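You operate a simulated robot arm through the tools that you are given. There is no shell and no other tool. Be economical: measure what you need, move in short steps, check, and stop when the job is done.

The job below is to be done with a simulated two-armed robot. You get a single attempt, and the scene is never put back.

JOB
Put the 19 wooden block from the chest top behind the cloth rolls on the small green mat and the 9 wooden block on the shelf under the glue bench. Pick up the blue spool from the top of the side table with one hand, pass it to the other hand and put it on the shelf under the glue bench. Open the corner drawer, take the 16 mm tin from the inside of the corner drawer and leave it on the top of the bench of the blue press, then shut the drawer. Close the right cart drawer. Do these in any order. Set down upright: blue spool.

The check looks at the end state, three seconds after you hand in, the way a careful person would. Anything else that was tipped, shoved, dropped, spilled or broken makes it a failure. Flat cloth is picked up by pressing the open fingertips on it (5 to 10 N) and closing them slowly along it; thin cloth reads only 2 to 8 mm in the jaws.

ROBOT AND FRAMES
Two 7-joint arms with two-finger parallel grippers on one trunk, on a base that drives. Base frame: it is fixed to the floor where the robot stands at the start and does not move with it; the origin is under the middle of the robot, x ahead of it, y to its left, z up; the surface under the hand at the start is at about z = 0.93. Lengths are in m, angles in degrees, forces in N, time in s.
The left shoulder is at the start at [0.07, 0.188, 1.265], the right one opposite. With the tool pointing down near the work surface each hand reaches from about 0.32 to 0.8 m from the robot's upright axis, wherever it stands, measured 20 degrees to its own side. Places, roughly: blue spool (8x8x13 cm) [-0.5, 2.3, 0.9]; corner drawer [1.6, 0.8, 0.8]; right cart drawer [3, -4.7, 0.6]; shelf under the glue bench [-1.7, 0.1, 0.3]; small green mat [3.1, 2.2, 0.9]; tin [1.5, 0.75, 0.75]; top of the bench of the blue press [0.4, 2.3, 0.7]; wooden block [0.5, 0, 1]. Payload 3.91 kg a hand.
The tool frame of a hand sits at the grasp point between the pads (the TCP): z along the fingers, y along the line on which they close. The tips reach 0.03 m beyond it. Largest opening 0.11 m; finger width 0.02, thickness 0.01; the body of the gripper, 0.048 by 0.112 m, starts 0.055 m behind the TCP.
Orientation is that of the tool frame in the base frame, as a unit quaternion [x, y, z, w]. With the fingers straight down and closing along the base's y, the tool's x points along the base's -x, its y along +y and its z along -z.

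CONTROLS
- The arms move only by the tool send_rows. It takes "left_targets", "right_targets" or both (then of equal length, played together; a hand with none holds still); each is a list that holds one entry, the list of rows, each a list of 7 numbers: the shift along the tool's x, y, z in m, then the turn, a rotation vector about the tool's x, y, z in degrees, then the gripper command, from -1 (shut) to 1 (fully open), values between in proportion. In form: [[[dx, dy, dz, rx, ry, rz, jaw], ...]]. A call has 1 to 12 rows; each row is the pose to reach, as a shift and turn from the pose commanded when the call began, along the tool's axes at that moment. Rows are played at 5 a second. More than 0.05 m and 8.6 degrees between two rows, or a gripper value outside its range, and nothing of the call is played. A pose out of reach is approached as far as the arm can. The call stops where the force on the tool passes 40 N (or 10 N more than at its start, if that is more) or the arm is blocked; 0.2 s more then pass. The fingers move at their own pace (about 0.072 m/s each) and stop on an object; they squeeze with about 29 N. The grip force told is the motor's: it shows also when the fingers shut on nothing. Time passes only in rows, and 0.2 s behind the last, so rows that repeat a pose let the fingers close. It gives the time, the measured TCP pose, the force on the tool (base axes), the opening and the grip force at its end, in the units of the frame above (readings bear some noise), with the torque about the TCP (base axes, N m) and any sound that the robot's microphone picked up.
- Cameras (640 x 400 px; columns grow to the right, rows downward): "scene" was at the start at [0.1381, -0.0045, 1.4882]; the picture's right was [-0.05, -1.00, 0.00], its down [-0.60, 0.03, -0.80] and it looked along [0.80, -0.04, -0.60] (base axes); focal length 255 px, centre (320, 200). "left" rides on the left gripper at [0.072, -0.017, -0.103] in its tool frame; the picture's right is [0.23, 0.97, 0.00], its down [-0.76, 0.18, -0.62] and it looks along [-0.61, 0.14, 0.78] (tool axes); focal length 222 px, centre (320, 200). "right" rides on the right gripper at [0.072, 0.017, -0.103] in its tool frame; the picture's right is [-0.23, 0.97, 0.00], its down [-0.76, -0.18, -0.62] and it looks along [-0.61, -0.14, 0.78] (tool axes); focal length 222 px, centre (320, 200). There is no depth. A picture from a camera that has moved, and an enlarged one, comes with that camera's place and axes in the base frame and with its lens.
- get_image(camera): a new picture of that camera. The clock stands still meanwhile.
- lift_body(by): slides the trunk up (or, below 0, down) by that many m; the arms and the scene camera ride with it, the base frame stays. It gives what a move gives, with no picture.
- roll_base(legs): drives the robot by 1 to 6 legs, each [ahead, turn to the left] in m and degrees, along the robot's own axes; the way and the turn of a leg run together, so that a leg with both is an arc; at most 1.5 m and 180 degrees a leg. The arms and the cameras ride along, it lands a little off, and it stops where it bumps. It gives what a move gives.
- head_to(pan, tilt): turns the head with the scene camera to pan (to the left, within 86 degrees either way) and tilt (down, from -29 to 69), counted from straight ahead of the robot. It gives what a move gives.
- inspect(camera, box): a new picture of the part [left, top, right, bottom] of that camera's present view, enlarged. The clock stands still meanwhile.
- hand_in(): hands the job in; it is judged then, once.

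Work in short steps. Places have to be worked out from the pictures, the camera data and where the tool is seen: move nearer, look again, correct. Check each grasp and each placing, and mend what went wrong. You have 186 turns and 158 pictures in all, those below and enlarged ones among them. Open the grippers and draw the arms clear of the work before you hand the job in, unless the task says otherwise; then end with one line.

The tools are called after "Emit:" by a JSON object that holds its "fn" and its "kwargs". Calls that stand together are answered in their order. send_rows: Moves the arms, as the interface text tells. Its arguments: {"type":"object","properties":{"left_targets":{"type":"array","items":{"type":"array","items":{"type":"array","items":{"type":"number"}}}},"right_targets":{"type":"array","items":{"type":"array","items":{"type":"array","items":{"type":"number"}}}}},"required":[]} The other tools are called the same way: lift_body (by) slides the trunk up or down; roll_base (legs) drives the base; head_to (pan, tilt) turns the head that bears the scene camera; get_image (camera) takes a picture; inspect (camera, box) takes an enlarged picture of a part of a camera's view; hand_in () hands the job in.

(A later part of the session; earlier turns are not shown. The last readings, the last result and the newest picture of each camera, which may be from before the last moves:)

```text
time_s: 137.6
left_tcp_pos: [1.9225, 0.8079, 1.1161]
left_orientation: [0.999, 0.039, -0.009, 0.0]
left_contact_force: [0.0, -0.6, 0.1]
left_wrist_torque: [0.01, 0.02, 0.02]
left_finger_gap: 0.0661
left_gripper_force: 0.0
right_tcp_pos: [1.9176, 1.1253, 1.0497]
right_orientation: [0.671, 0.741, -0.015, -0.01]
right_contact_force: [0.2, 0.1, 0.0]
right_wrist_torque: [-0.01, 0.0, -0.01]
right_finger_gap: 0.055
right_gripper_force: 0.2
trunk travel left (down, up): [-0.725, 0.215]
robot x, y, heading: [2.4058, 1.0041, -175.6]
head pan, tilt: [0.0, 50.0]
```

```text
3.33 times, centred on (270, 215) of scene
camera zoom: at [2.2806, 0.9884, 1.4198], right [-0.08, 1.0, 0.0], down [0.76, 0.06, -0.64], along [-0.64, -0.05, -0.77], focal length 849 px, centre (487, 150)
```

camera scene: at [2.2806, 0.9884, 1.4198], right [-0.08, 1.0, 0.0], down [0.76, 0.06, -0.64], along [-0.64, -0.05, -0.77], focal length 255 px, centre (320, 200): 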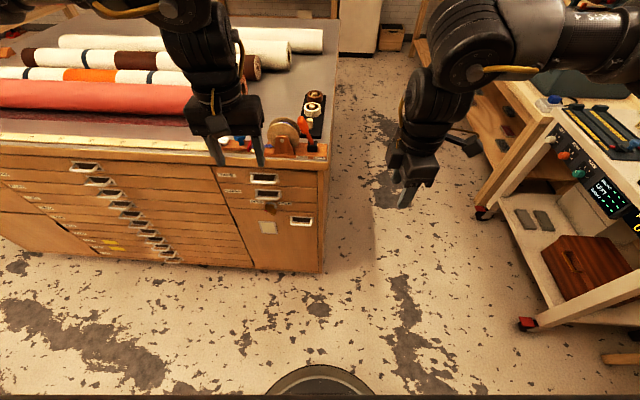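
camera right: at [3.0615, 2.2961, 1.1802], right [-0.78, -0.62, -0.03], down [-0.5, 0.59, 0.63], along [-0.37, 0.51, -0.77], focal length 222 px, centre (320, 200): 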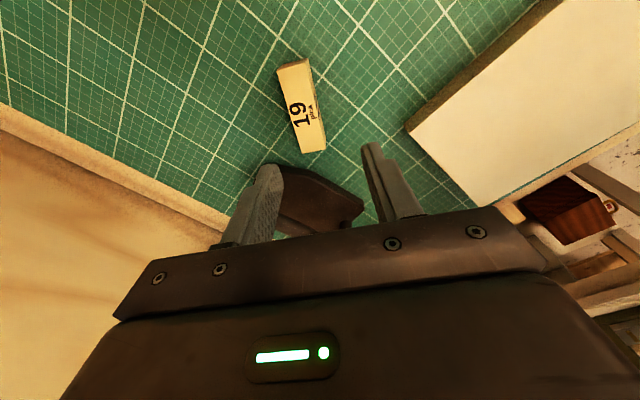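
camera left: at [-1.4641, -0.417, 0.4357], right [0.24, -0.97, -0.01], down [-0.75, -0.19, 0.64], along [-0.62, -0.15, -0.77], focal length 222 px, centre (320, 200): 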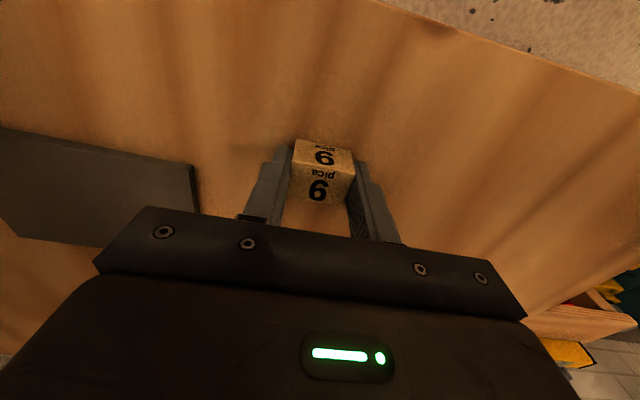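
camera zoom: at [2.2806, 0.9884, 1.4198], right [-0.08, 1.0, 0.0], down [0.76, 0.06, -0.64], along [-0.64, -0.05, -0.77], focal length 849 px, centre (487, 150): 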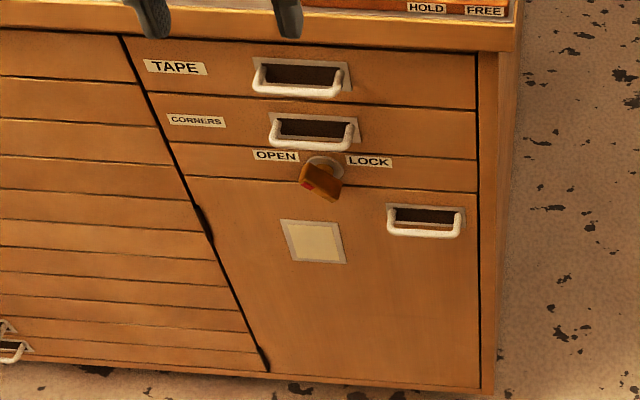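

The drawer labelled CORNERS has its bar handle near (1.73, 0.77, 0.77), with an OPEN/LOCK knob below. I turn the left hand to point forward with the fingers closing vertically.

Emit:
{"fn": "send_rows", "kwargs": {"left_targets": [[[-0.015, 0, 0.01, -4.9, -4.9, 4.9, 0.2], [-0.03, 0, 0.02, -9.8, -9.8, 9.8, 0.2], [-0.045, 0, 0.03, -14.7, -14.7, 14.7, 0.2], [-0.06, 0, 0.04, -19.6, -19.6, 19.6, 0.2], [-0.075, 0, 0.05, -24.5, -24.5, 24.5, 0.2], [-0.09, 0, 0.06, -29.4, -29.4, 29.4, 0.2], [-0.1, 0, 0.07, -34.3, -34.3, 34.3, 0.2]]]}}

Emit:
{"fn": "get_image", "kwargs": {"camera": "scene"}}

```text
time_s: 139.2
left_tcp_pos: [1.8205, 0.8015, 1.0485]
left_orientation: [0.876, -0.251, -0.282, 0.3]
left_contact_force: [0.5, -0.4, -0.2]
left_wrist_torque: [0.01, 0.03, 0.0]
left_finger_gap: 0.0662
left_gripper_force: 0.0
right_tcp_pos: [1.9162, 1.1252, 1.0501]
right_orientation: [0.671, 0.741, -0.015, -0.01]
right_contact_force: [-0.1, 0.0, 0.0]
right_wrist_torque: [-0.01, 0.02, -0.01]
right_finger_gap: 0.055
right_gripper_force: 0.1
trunk travel left (down, up): [-0.725, 0.215]
robot x, y, heading: [2.4038, 0.998, -175.5]
head pan, tilt: [0.0, 50.0]
```

```text
107 pictures are left
camera scene: at [2.2802, 0.9892, 1.4198], right [-0.08, 1.0, 0.0], down [0.76, 0.06, -0.64], along [-0.64, -0.05, -0.77], focal length 255 px, centre (320, 200)
```

scene: 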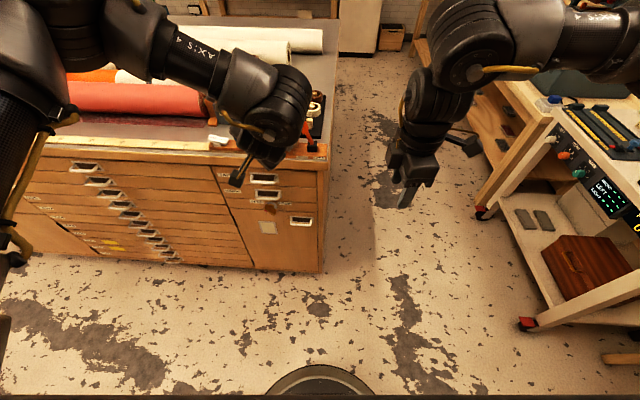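

Half-way with no trouble; I finish the turn.

Emit:
{"fn": "send_rows", "kwargs": {"left_targets": [[[0, 0, 0, -4.9, -4.9, 4.9, 0.2], [0, 0, 0, -9.8, -9.8, 9.8, 0.2], [0, 0, 0, -14.7, -14.7, 14.7, 0.2], [0, 0, 0, -19.6, -19.6, 19.6, 0.2], [0, 0, 0, -24.5, -24.5, 24.5, 0.2], [0, 0, 0, -29.4, -29.4, 29.4, 0.2], [0, 0, 0, -35, -35, 35, 0.2]]]}}

Emit:
{"fn": "get_image", "kwargs": {"camera": "scene"}}

Emit:
{"fn": "get_image", "kwargs": {"camera": "left"}}

```text
refused: row 7 steps farther than a row can; nothing moved
```

```text
106 pictures are left
camera scene: at [2.2802, 0.9892, 1.4198], right [-0.08, 1.0, 0.0], down [0.76, 0.06, -0.64], along [-0.64, -0.05, -0.77], focal length 255 px, centre (320, 200)
```

scene: 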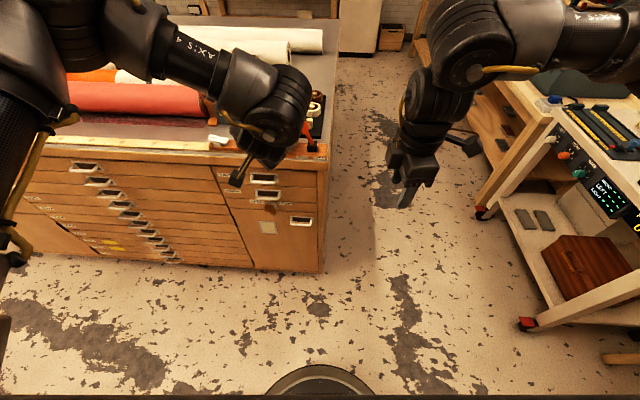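

```text
105 pictures are left
camera left: at [1.9439, 0.8089, 1.0792], right [-0.1, -0.81, 0.57], down [-0.19, 0.58, 0.79], along [-0.98, -0.03, -0.21], focal length 222 px, centre (320, 200)
```

left: 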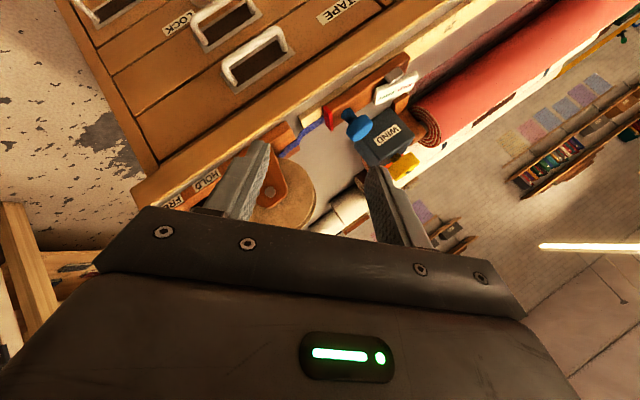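

One step was a hair too large; I resend with even steps.

Emit:
{"fn": "send_rows", "kwargs": {"left_targets": [[[0, 0, 0, -4.9, -4.9, 4.9, 0.2], [0, 0, 0, -9.8, -9.8, 9.8, 0.2], [0, 0, 0, -14.7, -14.7, 14.7, 0.2], [0, 0, 0, -19.6, -19.6, 19.6, 0.2], [0, 0, 0, -24.5, -24.5, 24.5, 0.2], [0, 0, 0, -29.4, -29.4, 29.4, 0.2], [0, 0, 0, -34.3, -34.3, 34.3, 0.2]]]}}

Emit:
{"fn": "get_image", "kwargs": {"camera": "left"}}

```text
time_s: 141.0
left_tcp_pos: [1.8385, 0.835, 1.1162]
left_orientation: [0.626, -0.469, -0.435, 0.445]
left_contact_force: [0.1, -0.2, -0.1]
left_wrist_torque: [0.0, 0.0, -0.01]
left_finger_gap: 0.0662
left_gripper_force: 0.1
left hand out of reach, approached as far as the arm can: row 4, 5, 6, 7
right_tcp_pos: [1.9163, 1.1264, 1.0496]
right_orientation: [0.671, 0.741, -0.017, -0.009]
right_contact_force: [-1.1, -1.0, 0.6]
right_wrist_torque: [-0.02, 0.02, 0.05]
right_finger_gap: 0.0548
right_gripper_force: 0.0
trunk travel left (down, up): [-0.725, 0.215]
robot x, y, heading: [2.4123, 0.9975, -175.6]
head pan, tilt: [0.0, 50.0]
stopped in row 7 (left hand): the arm was blocked; the commanded pose is now the measured one
```

```text
104 pictures are left
camera left: at [1.9545, 0.7835, 1.1129], right [-0.16, -0.38, 0.91], down [0.43, 0.81, 0.41], along [-0.89, 0.45, 0.04], focal length 222 px, centre (320, 200)
```

left: 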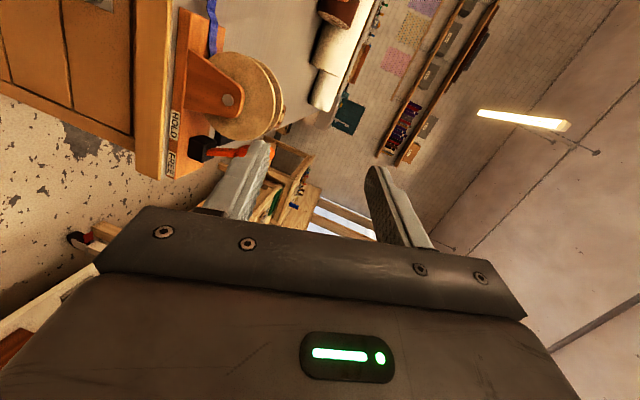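

The wrist is near a limit, but the hand now points forward (13° down) with fingers closing almost vertically, which is good enough. I lower the trunk to handle height and look.

Emit:
{"fn": "lift_body", "kwargs": {"by": -0.31}}

Emit:
{"fn": "get_image", "kwargs": {"camera": "scene"}}

Emit:
{"fn": "get_image", "kwargs": {"camera": "left"}}

```text
time_s: 144.1
left_tcp_pos: [1.8387, 0.8352, 0.806]
left_orientation: [0.626, -0.469, -0.436, 0.445]
left_contact_force: [-1.0, 0.1, 0.0]
left_wrist_torque: [0.01, -0.02, 0.0]
left_finger_gap: 0.0661
left_gripper_force: 0.1
right_tcp_pos: [1.9161, 1.1254, 0.7387]
right_orientation: [0.671, 0.742, -0.016, -0.009]
right_contact_force: [0.8, 0.0, -0.7]
right_wrist_torque: [-0.03, 0.0, -0.01]
right_finger_gap: 0.0551
right_gripper_force: 0.0
trunk travel left (down, up): [-0.415, 0.525]
robot x, y, heading: [2.4062, 0.9996, -175.5]
head pan, tilt: [0.0, 50.0]
```

```text
103 pictures are left
camera scene: at [2.2807, 0.9885, 1.1098], right [-0.08, 1.0, 0.0], down [0.76, 0.06, -0.64], along [-0.64, -0.05, -0.77], focal length 255 px, centre (320, 200)
```

scene: 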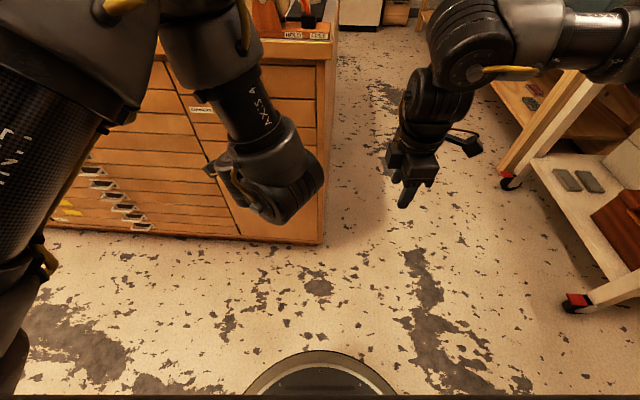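

```text
102 pictures are left
camera left: at [1.9546, 0.7831, 0.8037], right [-0.15, -0.38, 0.91], down [0.43, 0.81, 0.41], along [-0.89, 0.45, 0.04], focal length 222 px, centre (320, 200)
```

left: 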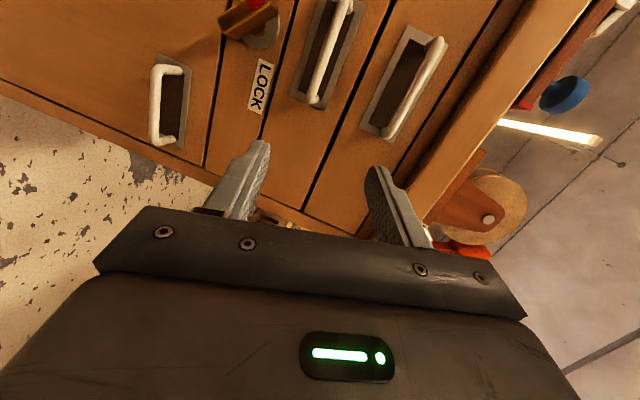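

The CORNERS bar runs from y≈0.72 to 0.80 at x≈1.72, z≈0.767. I narrow the fingers and line up 6 cm in front of it.

Emit:
{"fn": "send_rows", "kwargs": {"left_targets": [[[0.02, 0, 0.02, 0, 0, 0, -0.2], [0.04, -0.001, 0.04, 0, 0, 0, -0.2], [0.054, -0.002, 0.058, 0, 0, 0, -0.2]]]}}

Emit:
{"fn": "get_image", "kwargs": {"camera": "left"}}

```text
time_s: 144.9
left_tcp_pos: [1.7921, 0.7739, 0.7829]
left_orientation: [0.624, -0.472, -0.435, 0.446]
left_contact_force: [0.2, -0.4, -0.3]
left_wrist_torque: [-0.02, -0.03, -0.01]
left_finger_gap: 0.044
left_gripper_force: 0.2
right_tcp_pos: [1.917, 1.1233, 0.7404]
right_orientation: [0.671, 0.741, -0.015, -0.01]
right_contact_force: [-0.5, -0.8, 0.3]
right_wrist_torque: [0.03, -0.03, 0.0]
right_finger_gap: 0.0549
right_gripper_force: 0.0
trunk travel left (down, up): [-0.415, 0.525]
robot x, y, heading: [2.4052, 0.9993, -175.5]
head pan, tilt: [0.0, 50.0]
```

```text
101 pictures are left
camera left: at [1.9074, 0.7224, 0.7798], right [-0.16, -0.38, 0.91], down [0.43, 0.81, 0.41], along [-0.89, 0.46, 0.04], focal length 222 px, centre (320, 200)
```

left: 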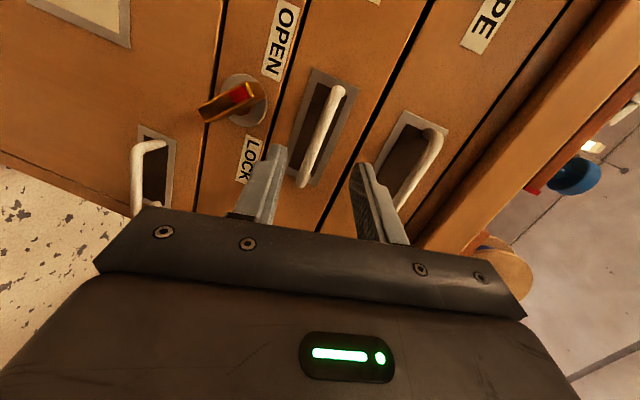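

The aim is right. I advance 6 cm and close on the bar.

Emit:
{"fn": "send_rows", "kwargs": {"left_targets": [[[0, 0, 0.03, 0, 0, 0, -0.2], [0, 0, 0.05, 0, 0, 0, -0.2], [0, 0, 0.06, 0, 0, 0, -0.2], [0, 0, 0.06, 0, 0, 0, -1], [0, 0, 0.06, 0, 0, 0, -1], [0, 0, 0.06, 0, 0, 0, -1], [0, 0, 0.06, 0, 0, 0, -1]]]}}

Emit:
{"fn": "get_image", "kwargs": {"camera": "left"}}

```text
time_s: 145.7
left_tcp_pos: [1.7456, 0.7671, 0.7749]
left_orientation: [0.624, -0.473, -0.435, 0.445]
left_contact_force: [40.4, -1.2, 6.5]
left_wrist_torque: [0.05, 1.16, 0.09]
left_finger_gap: 0.0436
left_gripper_force: 0.0
right_tcp_pos: [1.922, 1.1239, 0.7425]
right_orientation: [0.67, 0.742, -0.018, -0.011]
right_contact_force: [-0.4, 0.2, 0.5]
right_wrist_torque: [-0.04, -0.02, 0.04]
right_finger_gap: 0.0552
right_gripper_force: 0.0
trunk travel left (down, up): [-0.415, 0.525]
robot x, y, heading: [2.4077, 0.9992, -175.4]
head pan, tilt: [0.0, 50.0]
stopped in row 3 (left hand): the force on the tool passed its limit at 55 N (the readings are from after the stop); the commanded pose is now the measured one
```

```text
100 pictures are left
camera left: at [1.8621, 0.7145, 0.7714], right [-0.16, -0.37, 0.91], down [0.43, 0.81, 0.41], along [-0.89, 0.46, 0.03], focal length 222 px, centre (320, 200)
```

left: 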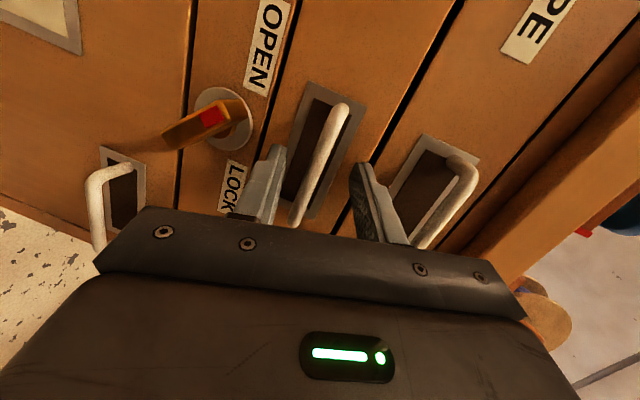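

The tips touched the drawer face with the bar between the fingers. I back off 4 mm and close.

Emit:
{"fn": "send_rows", "kwargs": {"left_targets": [[[0, -0.003, -0.005, 0, 0, 0, -0.2], [0, -0.003, -0.005, 0, 0, 0, -1], [0, -0.003, -0.005, 0, 0, 0, -1], [0, -0.003, -0.005, 0, 0, 0, -1], [0, -0.003, -0.005, 0, 0, 0, -1]]]}}

Emit:
{"fn": "get_image", "kwargs": {"camera": "left"}}

```text
time_s: 146.9
left_tcp_pos: [1.7457, 0.7681, 0.7677]
left_orientation: [0.625, -0.474, -0.433, 0.444]
left_contact_force: [0.2, 7.3, -1.5]
left_wrist_torque: [-0.9, -0.03, -0.59]
left_finger_gap: 0.0117
left_gripper_force: 45.1
right_tcp_pos: [1.9175, 1.1242, 0.7393]
right_orientation: [0.671, 0.742, -0.015, -0.009]
right_contact_force: [0.8, 0.7, 0.9]
right_wrist_torque: [0.02, 0.04, 0.03]
right_finger_gap: 0.0549
right_gripper_force: 0.0
trunk travel left (down, up): [-0.415, 0.525]
robot x, y, heading: [2.4071, 0.9981, -175.2]
head pan, tilt: [0.0, 50.0]
```

```text
99 pictures are left
camera left: at [1.862, 0.716, 0.7659], right [-0.16, -0.37, 0.91], down [0.43, 0.81, 0.41], along [-0.89, 0.46, 0.03], focal length 222 px, centre (320, 200)
```

left: 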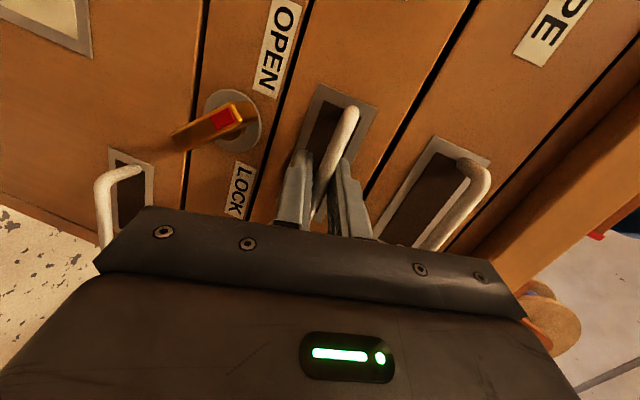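

The bar is gripped (11.7 mm). I pull straight out 4 cm gently to learn whether the drawer is free.

Emit:
{"fn": "send_rows", "kwargs": {"left_targets": [[[0.0018, -0.002, -0.0096, 0, 0, 0, -1], [0.0036, -0.004, -0.019, 0, 0, 0, -1], [0.0055, -0.006, -0.029, 0, 0, 0, -1], [0.0073, -0.008, -0.0385, 0, 0, 0, -1]]]}}

Emit:
{"fn": "get_image", "kwargs": {"camera": "left"}}

```text
time_s: 147.9
left_tcp_pos: [1.7872, 0.7687, 0.7686]
left_orientation: [0.626, -0.474, -0.431, 0.444]
left_contact_force: [1.3, 4.5, -7.8]
left_wrist_torque: [-1.31, -0.05, 0.39]
left_finger_gap: 0.0116
left_gripper_force: 45.0
right_tcp_pos: [1.9164, 1.1243, 0.7399]
right_orientation: [0.67, 0.742, -0.015, -0.01]
right_contact_force: [1.0, 0.0, -0.9]
right_wrist_torque: [0.02, 0.01, 0.0]
right_finger_gap: 0.0551
right_gripper_force: 0.0
trunk travel left (down, up): [-0.415, 0.525]
robot x, y, heading: [2.4068, 0.9953, -175.3]
head pan, tilt: [0.0, 50.0]
```

```text
98 pictures are left
camera left: at [1.9031, 0.7155, 0.7661], right [-0.17, -0.37, 0.91], down [0.43, 0.81, 0.41], along [-0.89, 0.46, 0.03], focal length 222 px, centre (320, 200)
```

left: 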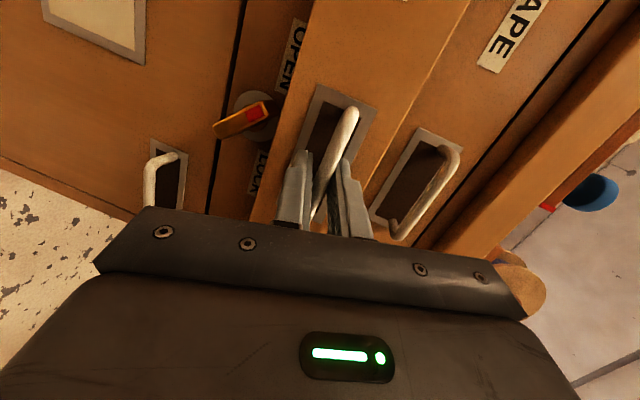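

The drawer slides freely. I pull 12 cm more with the arm.

Emit:
{"fn": "send_rows", "kwargs": {"left_targets": [[[0.0055, -0.006, -0.029, 0, 0, 0, -1], [0.011, -0.012, -0.058, 0, 0, 0, -1], [0.0165, -0.018, -0.087, 0, 0, 0, -1], [0.022, -0.024, -0.116, 0, 0, 0, -1]]]}}

Emit:
{"fn": "head_to", "kwargs": {"pan": 20, "tilt": 50}}

Emit:
{"fn": "get_image", "kwargs": {"camera": "scene"}}

```text
time_s: 148.5
left_tcp_pos: [1.8113, 0.7671, 0.7678]
left_orientation: [0.63, -0.478, -0.429, 0.436]
left_contact_force: [1.9, 3.7, -24.6]
left_wrist_torque: [-1.2, -0.14, 0.35]
left_finger_gap: 0.012
left_gripper_force: 45.1
left hand out of reach, approached as far as the arm can: row 1, 2
right_tcp_pos: [1.9162, 1.1249, 0.7402]
right_orientation: [0.671, 0.741, -0.015, -0.009]
right_contact_force: [1.3, -0.1, 0.6]
right_wrist_torque: [-0.02, 0.01, -0.02]
right_finger_gap: 0.0551
right_gripper_force: 0.1
trunk travel left (down, up): [-0.415, 0.525]
robot x, y, heading: [2.4099, 0.9963, -175.3]
head pan, tilt: [0.0, 50.0]
stopped in row 2 (left hand): the force on the tool passed its limit at 41 N (the readings are from after the stop); the commanded pose is now the measured one
```

```text
time_s: 149.3
left_tcp_pos: [1.8083, 0.7672, 0.7681]
left_orientation: [0.63, -0.477, -0.43, 0.436]
left_contact_force: [1.2, 5.3, -36.2]
left_wrist_torque: [-1.0, -0.19, 0.29]
left_finger_gap: 0.0116
left_gripper_force: 44.9
right_tcp_pos: [1.9157, 1.1241, 0.7379]
right_orientation: [0.671, 0.741, -0.014, -0.008]
right_contact_force: [-0.3, 0.0, 0.5]
right_wrist_torque: [-0.01, 0.02, 0.04]
right_finger_gap: 0.0553
right_gripper_force: 0.0
trunk travel left (down, up): [-0.415, 0.525]
robot x, y, heading: [2.407, 1.0001, -175.5]
head pan, tilt: [20.0, 50.0]
```

```text
97 pictures are left
camera scene: at [2.2843, 0.9618, 1.1091], right [-0.42, 0.91, 0.0], down [0.7, 0.32, -0.64], along [-0.58, -0.27, -0.77], focal length 255 px, centre (320, 200)
```

scene: 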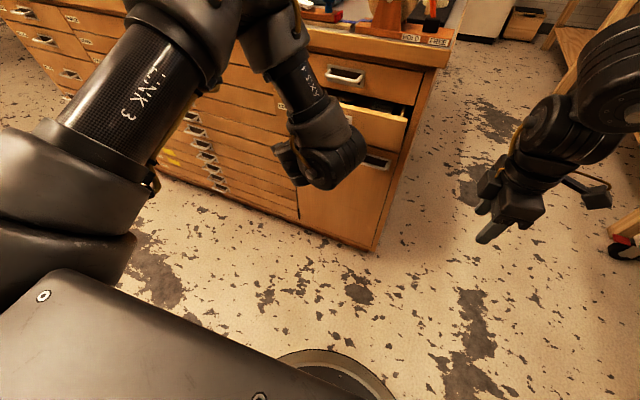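

The arm can't fold further in this posture. I back the base 4.5 cm (little room behind) to open the drawer further.

Emit:
{"fn": "roll_base", "kwargs": {"legs": [[-0.045, 0]]}}

Emit:
{"fn": "get_image", "kwargs": {"camera": "scene"}}

```text
time_s: 150.3
left_tcp_pos: [1.8516, 0.7681, 0.7685]
left_orientation: [0.632, -0.478, -0.425, 0.438]
left_contact_force: [1.4, -2.0, -5.2]
left_wrist_torque: [-0.65, -0.14, -1.05]
left_finger_gap: 0.012
left_gripper_force: 45.3
right_tcp_pos: [1.9579, 1.1259, 0.7399]
right_orientation: [0.67, 0.742, -0.017, -0.01]
right_contact_force: [0.3, 0.0, -0.9]
right_wrist_torque: [-0.03, -0.04, 0.0]
right_finger_gap: 0.055
right_gripper_force: 0.0
trunk travel left (down, up): [-0.415, 0.525]
robot x, y, heading: [2.445, 1.0025, -175.4]
head pan, tilt: [20.0, 50.0]
stopped in leg 1: the force on the tool passed its limit at 52 N (the readings are from after the stop); the commanded pose is now the measured one
```

```text
96 pictures are left
camera scene: at [2.3274, 0.9652, 1.11], right [-0.42, 0.91, 0.0], down [0.7, 0.32, -0.64], along [-0.58, -0.27, -0.77], focal length 255 px, centre (320, 200)
```

scene: 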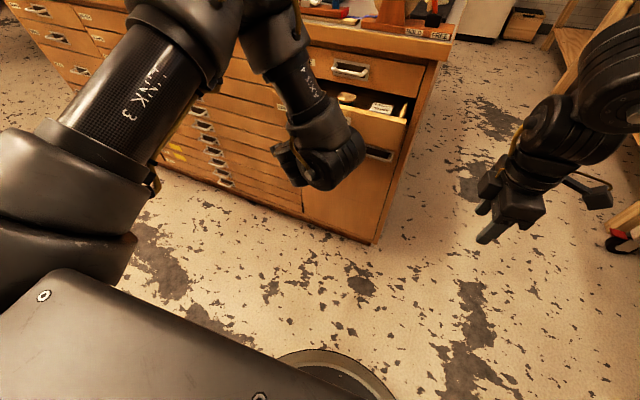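

Opened about 10.6 cm. Let me enlarge the contents.

Emit:
{"fn": "inspect", "kwargs": {"camera": "scene", "box": [280, 50, 460, 170]}}

```text
3.33 times, centred on (370, 110) of scene
camera zoom: at [2.3274, 0.9652, 1.11], right [-0.42, 0.91, 0.0], down [0.7, 0.32, -0.64], along [-0.58, -0.27, -0.77], focal length 849 px, centre (153, 500)
```

zoom: 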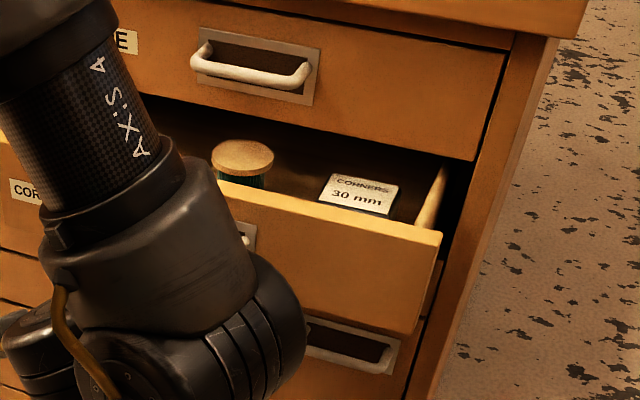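

There's a round tin and a "CORNERS 30 mm" box near the front; the 16 mm tin is deeper or hidden. I open the fingers and slide sideways off the bar, since I can't fold back further.

Emit:
{"fn": "send_rows", "kwargs": {"left_targets": [[[0, 0, 0, 0, 0, 0, 0.2], [0, 0, 0, 0, 0, 0, 0.2], [0, 0, 0, 0, 0, 0, 0.2], [0.03, 0, -0.005, 0, 0, 0, 0.2], [0.06, 0, -0.01, 0, 0, 0, 0.2], [0.09, 0, -0.015, 0, 0, 0, 0.2]]]}}

Emit:
{"fn": "get_image", "kwargs": {"camera": "left"}}

```text
time_s: 151.7
left_tcp_pos: [1.8783, 0.6767, 0.7685]
left_orientation: [0.632, -0.477, -0.426, 0.437]
left_contact_force: [-0.6, -0.2, 0.2]
left_wrist_torque: [-0.02, -0.01, -0.02]
left_finger_gap: 0.0659
left_gripper_force: 0.1
left hand out of reach, approached as far as the arm can: row 4, 5, 6
right_tcp_pos: [1.9564, 1.1263, 0.7412]
right_orientation: [0.67, 0.742, -0.015, -0.012]
right_contact_force: [1.4, 1.3, 0.1]
right_wrist_torque: [-0.01, 0.0, -0.02]
right_finger_gap: 0.0549
right_gripper_force: 0.1
trunk travel left (down, up): [-0.415, 0.525]
robot x, y, heading: [2.4456, 1.0009, -175.0]
head pan, tilt: [20.0, 50.0]
```

```text
94 pictures are left
camera left: at [1.9948, 0.6236, 0.7681], right [-0.18, -0.38, 0.91], down [0.42, 0.8, 0.42], along [-0.89, 0.46, 0.01], focal length 222 px, centre (320, 200)
```

left: 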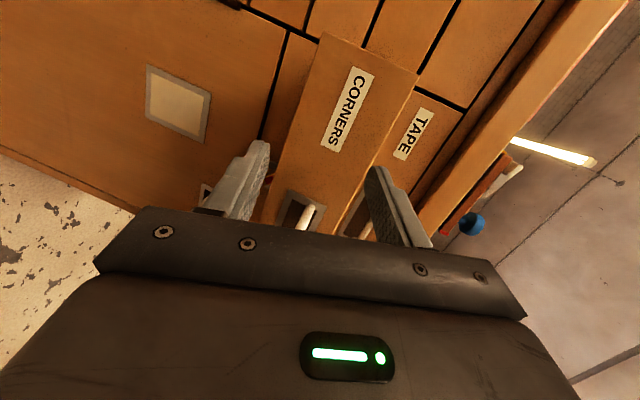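

Clear of the handle. I raise the trunk 0.2 m and pitch the hand to point down with the fingers closing along the pull direction.

Emit:
{"fn": "lift_body", "kwargs": {"by": 0.25}}

Emit:
{"fn": "send_rows", "kwargs": {"left_targets": [[[0, 0, 0, 8.4, 0, 0, 0.2], [0, 0, 0, 16.8, 0, 0, 0.2], [0, 0, 0, 25.2, 0, 0, 0.2], [0, 0, 0, 33.6, 0, 0, 0.2], [0, 0, 0, 42, 0, 0, 0.2], [0, 0, 0, 50.4, 0, 0, 0.2], [0, 0, 0, 58.8, 0, 0, 0.2], [0, 0, 0, 67.2, 0, 0, 0.2], [0, 0, 0, 75.5, 0, 0, 0.2]]]}}

Emit:
{"fn": "get_image", "kwargs": {"camera": "scene"}}

Emit:
{"fn": "get_image", "kwargs": {"camera": "left"}}

```text
time_s: 154.3
left_tcp_pos: [1.8786, 0.6783, 1.0179]
left_orientation: [0.632, -0.477, -0.426, 0.438]
left_contact_force: [0.4, -0.5, 0.1]
left_wrist_torque: [0.01, -0.03, -0.01]
left_finger_gap: 0.066
left_gripper_force: 0.0
right_tcp_pos: [1.9567, 1.1268, 0.9905]
right_orientation: [0.67, 0.742, -0.016, -0.01]
right_contact_force: [0.6, 0.5, -0.3]
right_wrist_torque: [0.02, 0.02, 0.03]
right_finger_gap: 0.0549
right_gripper_force: 0.0
trunk travel left (down, up): [-0.665, 0.275]
robot x, y, heading: [2.4493, 0.9995, -175.2]
head pan, tilt: [20.0, 50.0]
```

```text
time_s: 156.3
left_tcp_pos: [1.8768, 0.6779, 1.0202]
left_orientation: [0.766, -0.64, -0.043, -0.041]
left_contact_force: [0.2, 0.0, -0.4]
left_wrist_torque: [-0.01, 0.01, 0.0]
left_finger_gap: 0.0661
left_gripper_force: 0.1
right_tcp_pos: [1.9573, 1.1277, 0.9904]
right_orientation: [0.67, 0.742, -0.017, -0.009]
right_contact_force: [-0.9, 0.1, -0.5]
right_wrist_torque: [-0.05, -0.01, 0.01]
right_finger_gap: 0.055
right_gripper_force: 0.0
trunk travel left (down, up): [-0.665, 0.275]
robot x, y, heading: [2.447, 1.0007, -175.5]
head pan, tilt: [20.0, 50.0]
```

```text
93 pictures are left
camera scene: at [2.3268, 0.9664, 1.3597], right [-0.42, 0.91, 0.0], down [0.7, 0.32, -0.64], along [-0.58, -0.27, -0.77], focal length 255 px, centre (320, 200)
```

scene: 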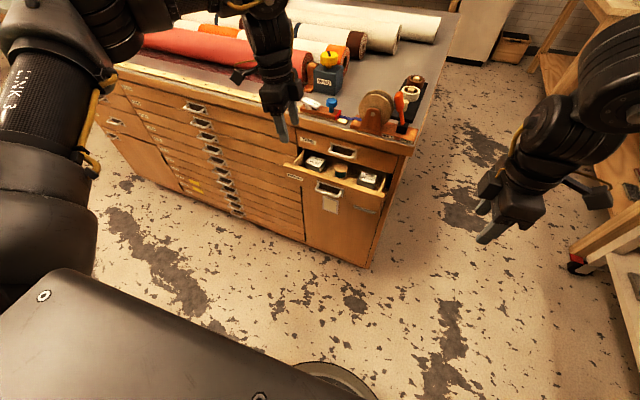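

```text
92 pictures are left
camera left: at [1.9086, 0.5987, 1.1114], right [-0.92, -0.4, -0.03], down [-0.3, 0.64, 0.71], along [-0.26, 0.66, -0.7], focal length 222 px, centre (320, 200)
```

left: 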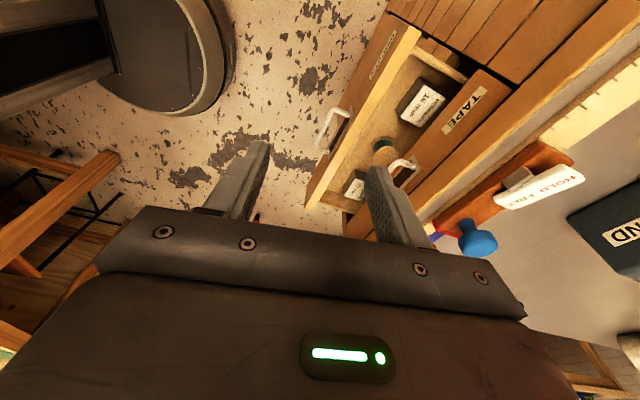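

Contents are visible; I enlarge to read them.

Emit:
{"fn": "inspect", "kwargs": {"camera": "scene", "box": [270, 125, 410, 215]}}

Emit:
{"fn": "inspect", "kwargs": {"camera": "left", "box": [310, 20, 530, 220]}}

```text
4.44 times, centred on (340, 170) of scene
camera zoom: at [2.3268, 0.9664, 1.3597], right [-0.42, 0.91, 0.0], down [0.7, 0.32, -0.64], along [-0.58, -0.27, -0.77], focal length 1132 px, centre (231, 333)
```

zoom: 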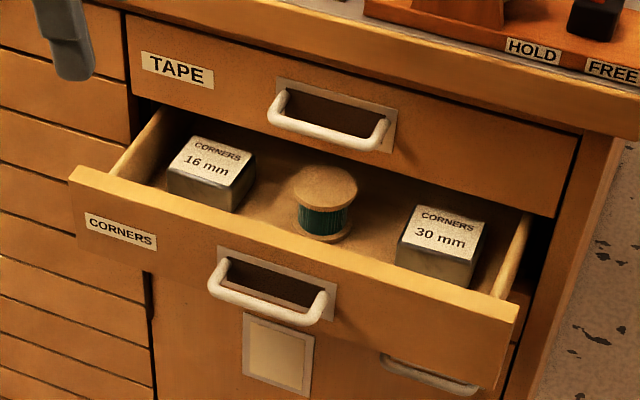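

```text
2.00 times, centred on (420, 120) of left
camera zoom: at [1.9086, 0.5987, 1.1114], right [-0.92, -0.4, -0.03], down [-0.3, 0.64, 0.71], along [-0.26, 0.66, -0.7], focal length 444 px, centre (120, 360)
```

zoom: 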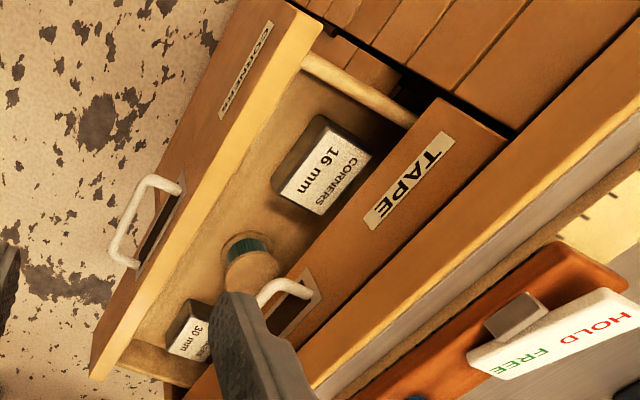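

The 16 mm tin sits at the drawer's left, still half under the TAPE drawer. I'll grip the drawer's front panel from above at y≈0.68 (beside the handle) and pull more. First I hover above it.

Emit:
{"fn": "send_rows", "kwargs": {"left_targets": [[[0.001, 0.02, 0.03, 0, 2.3, 3.3, 0.2], [0.002, 0.04, 0.06, 0, 4.6, 6.6, 0.2], [0.003, 0.062, 0.09, 0, 7, 10, 0.2], [0.003, 0.062, 0.12, 0, 7, 10, 0.2]]]}}

Emit:
{"fn": "get_image", "kwargs": {"camera": "left"}}

Emit:
{"fn": "inspect", "kwargs": {"camera": "scene", "box": [240, 100, 420, 220]}}

```text
time_s: 157.3
left_tcp_pos: [1.8149, 0.676, 0.8996]
left_orientation: [0.71, -0.705, -0.001, 0.002]
left_contact_force: [-1.0, -0.1, 0.5]
left_wrist_torque: [0.02, -0.01, 0.0]
left_finger_gap: 0.0658
left_gripper_force: 0.1
right_tcp_pos: [1.9567, 1.1257, 0.9894]
right_orientation: [0.67, 0.742, -0.016, -0.01]
right_contact_force: [-0.4, -1.1, 0.8]
right_wrist_torque: [0.04, -0.06, 0.03]
right_finger_gap: 0.055
right_gripper_force: 0.1
trunk travel left (down, up): [-0.665, 0.275]
robot x, y, heading: [2.447, 1.0019, -175.3]
head pan, tilt: [20.0, 50.0]
```

```text
89 pictures are left
camera left: at [1.8326, 0.6051, 1.002], right [-0.97, -0.23, 0.01], down [-0.18, 0.76, 0.62], along [-0.15, 0.6, -0.78], focal length 222 px, centre (320, 200)
```

left: 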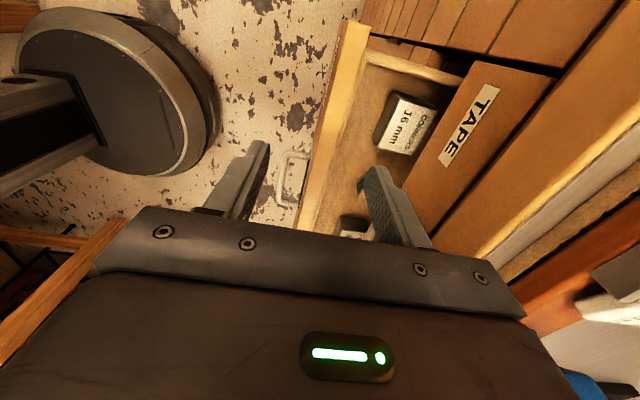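

```text
3.33 times, centred on (330, 160) of scene
camera zoom: at [2.3271, 0.9644, 1.3598], right [-0.42, 0.91, 0.0], down [0.7, 0.32, -0.64], along [-0.58, -0.27, -0.77], focal length 849 px, centre (287, 333)
```

zoom: 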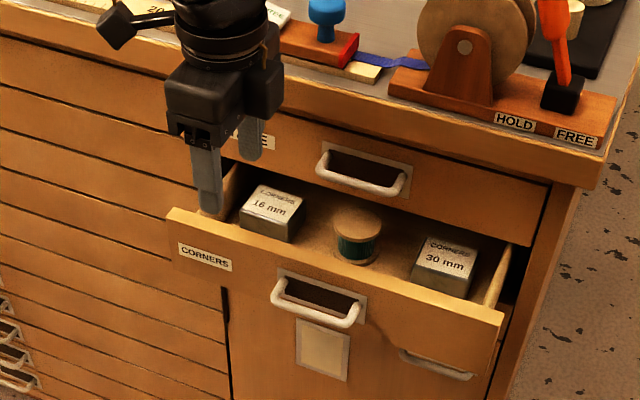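

Aligned: panel centre x≈1.808. I descend 10 cm and close on the panel.

Emit:
{"fn": "send_rows", "kwargs": {"left_targets": [[[0, 0.006, 0.03, 0, 0, 0, 0.2], [0, 0.006, 0.06, 0, 0, 0, 0.2], [0, 0.006, 0.08, 0, 0, 0, 0.2], [0, 0.006, 0.098, 0, 0, 0, 0.2], [0, 0.006, 0.098, 0, 0, 0, -1], [0, 0.006, 0.098, 0, 0, 0, -1], [0, 0.006, 0.098, 0, 0, 0, -1], [0, 0.006, 0.098, 0, 0, 0, -1]]]}}

```text
time_s: 159.1
left_tcp_pos: [1.8091, 0.6768, 0.8011]
left_orientation: [0.71, -0.705, -0.001, 0.003]
left_contact_force: [0.6, -1.2, -5.2]
left_wrist_torque: [-0.42, -0.04, -0.91]
left_finger_gap: 0.0242
left_gripper_force: 45.2
right_tcp_pos: [1.9568, 1.1258, 0.9902]
right_orientation: [0.67, 0.742, -0.015, -0.011]
right_contact_force: [0.3, 0.4, -0.9]
right_wrist_torque: [-0.01, -0.02, 0.02]
right_finger_gap: 0.0549
right_gripper_force: 0.1
trunk travel left (down, up): [-0.665, 0.275]
robot x, y, heading: [2.45, 1.0001, -175.5]
head pan, tilt: [20.0, 50.0]
```

Panel gripped (24 mm). I pull 12 cm straight in +x.

Emit:
{"fn": "send_rows", "kwargs": {"left_targets": [[[0, -0.02, 0, 0, 0, 0, -1], [0, -0.04, 0, 0, 0, 0, -1], [0, -0.06, 0, 0, 0, 0, -1], [0, -0.08, 0, 0, 0, 0, -1], [0, -0.1, 0, 0, 0, 0, -1], [0, -0.12, 0, 0, 0, 0, -1]]]}}

Emit:
{"fn": "get_image", "kwargs": {"camera": "scene"}}

```text
time_s: 160.5
left_tcp_pos: [1.9304, 0.677, 0.8002]
left_orientation: [0.71, -0.704, -0.002, 0.003]
left_contact_force: [1.1, -1.2, 2.2]
left_wrist_torque: [-0.06, -0.19, -0.89]
left_finger_gap: 0.0244
left_gripper_force: 45.3
right_tcp_pos: [1.9582, 1.127, 0.9914]
right_orientation: [0.67, 0.742, -0.016, -0.01]
right_contact_force: [0.6, -0.7, -0.8]
right_wrist_torque: [0.01, 0.03, -0.02]
right_finger_gap: 0.0549
right_gripper_force: 0.2
trunk travel left (down, up): [-0.665, 0.275]
robot x, y, heading: [2.4472, 1.0024, -175.3]
head pan, tilt: [20.0, 50.0]
```

```text
87 pictures are left
camera scene: at [2.3284, 0.9651, 1.3599], right [-0.42, 0.91, 0.0], down [0.7, 0.32, -0.64], along [-0.58, -0.27, -0.77], focal length 255 px, centre (320, 200)
```

scene: 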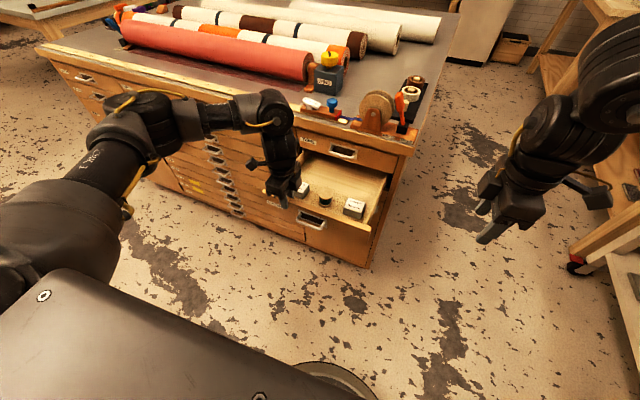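

Drawer is open ~23 cm. I release, rise, and move over the tin, then look.

Emit:
{"fn": "send_rows", "kwargs": {"left_targets": [[[0, 0, 0, 0, 0, 0, 0.2], [0, 0, 0, 0, 0, 0, 0.2], [0, 0, -0.03, 0, 0, 0, 0.2], [0, 0, -0.06, 0, 0, 0, 0.6], [0, 0.03, -0.09, 0, 0, 0, 1], [0, 0.06, -0.1, 0, 0, 0, 1], [0, 0.09, -0.1, 0, 0, 0, 1]]]}}

Emit:
{"fn": "get_image", "kwargs": {"camera": "left"}}

Emit:
{"fn": "inspect", "kwargs": {"camera": "scene", "box": [240, 110, 420, 230]}}

```text
time_s: 162.1
left_tcp_pos: [1.8406, 0.6778, 0.8996]
left_orientation: [0.709, -0.705, 0.0, 0.002]
left_contact_force: [-0.5, -0.1, -0.1]
left_wrist_torque: [-0.06, -0.01, -0.01]
left_finger_gap: 0.1099
left_gripper_force: 0.0
right_tcp_pos: [1.9565, 1.1274, 0.9909]
right_orientation: [0.669, 0.743, -0.016, -0.01]
right_contact_force: [0.1, -0.7, -0.6]
right_wrist_torque: [0.01, 0.0, 0.01]
right_finger_gap: 0.0548
right_gripper_force: 0.1
trunk travel left (down, up): [-0.665, 0.275]
robot x, y, heading: [2.4493, 1.0042, -175.3]
head pan, tilt: [20.0, 50.0]
```

```text
86 pictures are left
camera left: at [1.8587, 0.6065, 1.0025], right [-0.97, -0.23, 0.01], down [-0.18, 0.76, 0.62], along [-0.15, 0.6, -0.78], focal length 222 px, centre (320, 200)
```

left: 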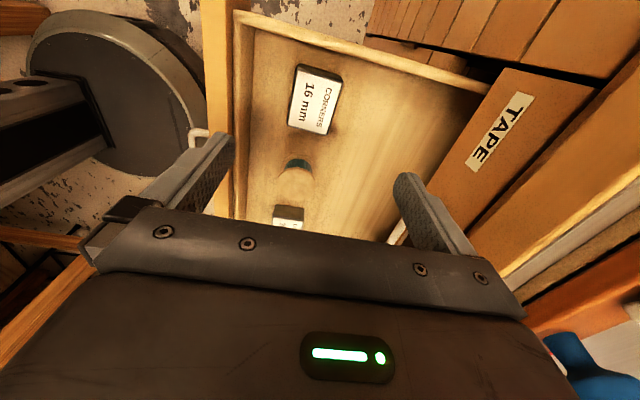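

```text
3.33 times, centred on (330, 170) of scene
camera zoom: at [2.3266, 0.9659, 1.3597], right [-0.42, 0.91, 0.0], down [0.7, 0.32, -0.64], along [-0.58, -0.27, -0.77], focal length 849 px, centre (287, 300)
```

zoom: 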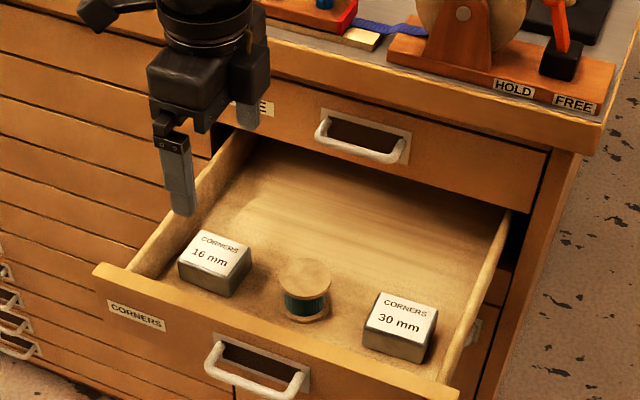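

The tin is centred at about (1.845, 0.668), top z≈0.752. I descend with an 8 cm opening and close.

Emit:
{"fn": "send_rows", "kwargs": {"left_targets": [[[0.009, -0.0045, 0.03, 0, 0, 0, 0.45], [0.009, -0.0045, 0.07, 0, 0, 0, 0.45], [0.009, -0.0045, 0.11, 0, 0, 0, 0.45], [0.009, -0.0045, 0.135, 0, 0, 0, 0.45], [0.009, -0.0045, 0.145, 0, 0, 0, 0.45], [0.009, -0.0045, 0.145, 0, 0, 0, -1], [0.009, -0.0045, 0.145, 0, 0, 0, -1], [0.009, -0.0045, 0.145, 0, 0, 0, -1], [0.009, -0.0045, 0.145, 0, 0, 0, -1]]]}}

Emit:
{"fn": "get_image", "kwargs": {"camera": "left"}}

```text
time_s: 163.3
left_tcp_pos: [1.8397, 0.668, 0.7689]
left_orientation: [0.71, -0.704, -0.007, 0.007]
left_contact_force: [-0.3, 3.1, 23.0]
left_wrist_torque: [0.07, -1.09, 0.09]
left_finger_gap: 0.0797
left_gripper_force: 0.0
right_tcp_pos: [1.958, 1.1272, 0.9909]
right_orientation: [0.669, 0.743, -0.017, -0.009]
right_contact_force: [-0.6, -0.6, -0.8]
right_wrist_torque: [-0.02, 0.01, 0.0]
right_finger_gap: 0.0549
right_gripper_force: 0.0
trunk travel left (down, up): [-0.665, 0.275]
robot x, y, heading: [2.4447, 1.0037, -175.5]
head pan, tilt: [20.0, 50.0]
stopped in row 5 (left hand): the force on the tool passed its limit at 48 N (the readings are from after the stop); the commanded pose is now the measured one
```

```text
84 pictures are left
camera left: at [1.8586, 0.5965, 0.8707], right [-0.97, -0.24, 0.02], down [-0.17, 0.76, 0.63], along [-0.16, 0.6, -0.78], focal length 222 px, centre (320, 200)
```

left: 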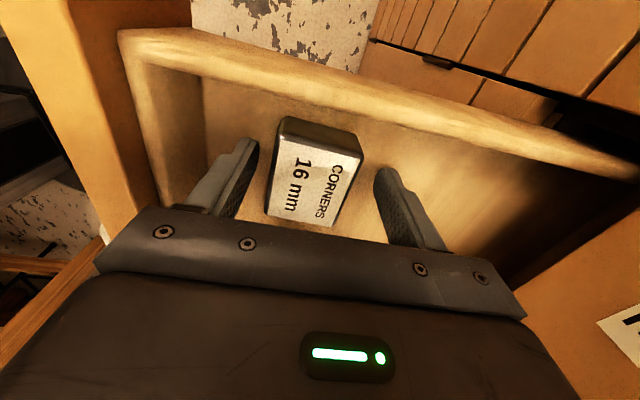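

The tips touched the drawer floor (z≈0.739) with the tin between them. I rise 3 mm and close, then lift.

Emit:
{"fn": "send_rows", "kwargs": {"left_targets": [[[0, 0, -0.004, 0, 0, 0, 0.45], [0, 0, -0.004, 0, 0, 0, -1], [0, 0, -0.004, 0, 0, 0, -1], [0, 0, -0.004, 0, 0, 0, -1], [0, 0, -0.004, 0, 0, 0, -1], [0, 0, -0.04, 0, 0, 0, -1], [0, 0, -0.08, 0, 0, 0, -1], [0, 0, -0.12, 0, 0, 0, -1], [0, 0, -0.16, 0, 0, 0, -1]]]}}

Emit:
{"fn": "get_image", "kwargs": {"camera": "left"}}

Emit:
{"fn": "get_image", "kwargs": {"camera": "scene"}}

```text
time_s: 165.3
left_tcp_pos: [1.8426, 0.6686, 0.925]
left_orientation: [0.71, -0.704, -0.003, 0.006]
left_contact_force: [-0.8, -0.7, -1.5]
left_wrist_torque: [-0.02, 0.02, 0.02]
left_finger_gap: 0.0475
left_gripper_force: 29.4
right_tcp_pos: [1.9574, 1.1264, 0.9901]
right_orientation: [0.67, 0.742, -0.016, -0.01]
right_contact_force: [1.1, 0.1, 0.0]
right_wrist_torque: [0.01, -0.01, 0.0]
right_finger_gap: 0.0554
right_gripper_force: 0.1
trunk travel left (down, up): [-0.665, 0.275]
robot x, y, heading: [2.45, 1.0056, -175.5]
head pan, tilt: [20.0, 50.0]
```

```text
83 pictures are left
camera left: at [1.8615, 0.5971, 1.0267], right [-0.97, -0.24, 0.01], down [-0.18, 0.76, 0.62], along [-0.16, 0.6, -0.78], focal length 222 px, centre (320, 200)
```

left: 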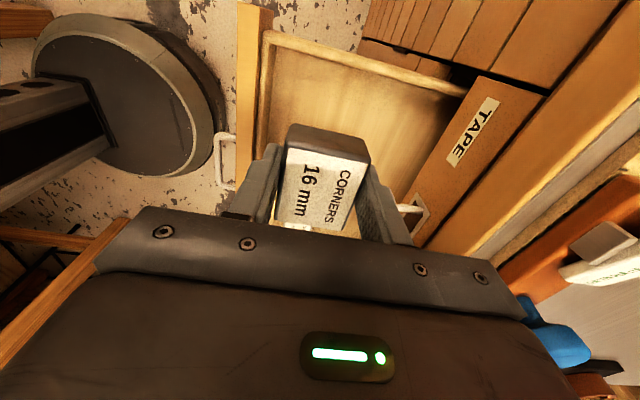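

```text
82 pictures are left
camera scene: at [2.3286, 0.966, 1.3598], right [-0.42, 0.91, 0.0], down [0.7, 0.32, -0.64], along [-0.58, -0.27, -0.77], focal length 255 px, centre (320, 200)
```

scene: 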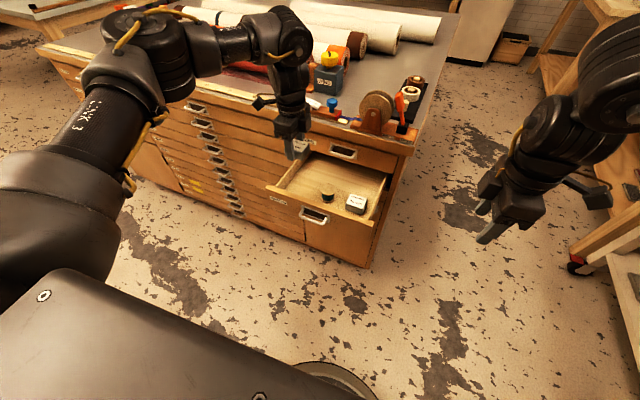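

The 16 mm tin is in the left hand. Now I close the right fingers, pitch that hand 45° forward and bring it in front of the drawer panel to push it shut.

Emit:
{"fn": "send_rows", "kwargs": {"right_targets": [[[-0.038, 0, 0.01, 7.5, 0, 0, -1], [-0.076, 0, 0.02, 15, 0, 0, -1], [-0.114, 0, 0.03, 22.5, 0, 0, -1], [-0.152, 0, 0.04, 30, 0, 0, -1], [-0.19, 0, 0.05, 37.5, 0, 0, -1], [-0.227, -0.003, 0.06, 45, 0, 0, -1]]]}}

Emit:
{"fn": "get_image", "kwargs": {"camera": "scene"}}

```text
time_s: 166.7
left_tcp_pos: [1.8417, 0.6651, 0.9237]
left_orientation: [0.711, -0.703, -0.005, 0.005]
left_contact_force: [-0.1, -0.2, -0.8]
left_wrist_torque: [0.0, 0.01, -0.01]
left_finger_gap: 0.0474
left_gripper_force: 28.6
right_tcp_pos: [1.9739, 0.8969, 0.9317]
right_orientation: [0.615, 0.68, -0.299, -0.266]
right_contact_force: [-0.6, 0.9, 0.8]
right_wrist_torque: [0.02, 0.03, -0.01]
right_finger_gap: 0.0002
right_gripper_force: 29.0
trunk travel left (down, up): [-0.665, 0.275]
robot x, y, heading: [2.4454, 0.9984, -175.4]
head pan, tilt: [20.0, 50.0]
```

```text
81 pictures are left
camera scene: at [2.3283, 0.9621, 1.3598], right [-0.42, 0.91, 0.0], down [0.7, 0.32, -0.64], along [-0.58, -0.27, -0.77], focal length 255 px, centre (320, 200)
```

scene: 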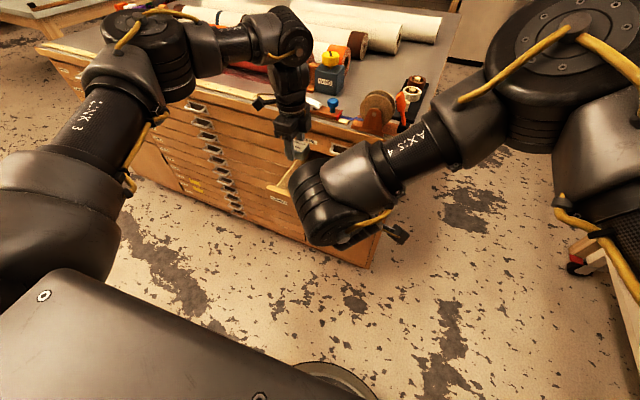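

The pose is reachable. I lower it in front of the panel.

Emit:
{"fn": "send_rows", "kwargs": {"right_targets": [[[0, 0.037, 0.016, 0, 0, 0, -1], [0, 0.063, 0.04, 0, 0, 0, -1], [0, 0.09, 0.065, 0, 0, 0, -1], [0, 0.116, 0.091, 0, 0, 0, -1]]]}}

Emit:
{"fn": "get_image", "kwargs": {"camera": "right"}}

```text
time_s: 167.7
left_tcp_pos: [1.841, 0.6686, 0.923]
left_orientation: [0.711, -0.703, -0.004, 0.005]
left_contact_force: [-0.3, 0.2, -1.9]
left_wrist_torque: [0.04, -0.02, 0.0]
left_finger_gap: 0.0476
left_gripper_force: 29.1
right_tcp_pos: [1.9737, 0.9005, 0.7805]
right_orientation: [0.614, 0.681, -0.298, -0.263]
right_contact_force: [0.2, 0.0, -0.5]
right_wrist_torque: [0.0, 0.03, 0.03]
right_finger_gap: 0.0003
right_gripper_force: 28.8
right hand out of reach, approached as far as the arm can: row 1, 2, 3, 4
trunk travel left (down, up): [-0.665, 0.275]
robot x, y, heading: [2.4458, 0.9978, -174.9]
head pan, tilt: [20.0, 50.0]
```

```text
80 pictures are left
camera right: at [2.054, 0.9821, 0.8371], right [0.69, -0.16, -0.71], down [0.41, -0.72, 0.56], along [-0.6, -0.68, -0.42], focal length 222 px, centre (320, 200)
```

right: 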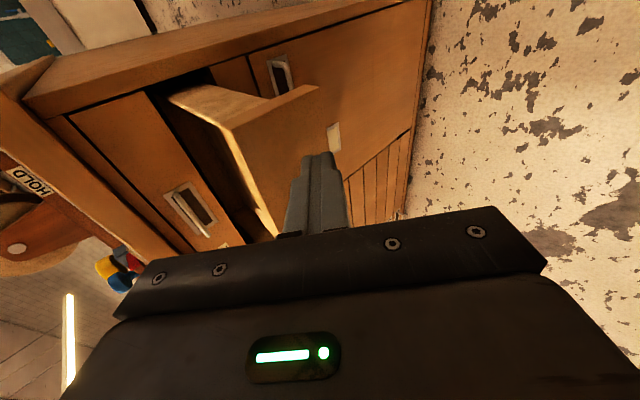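

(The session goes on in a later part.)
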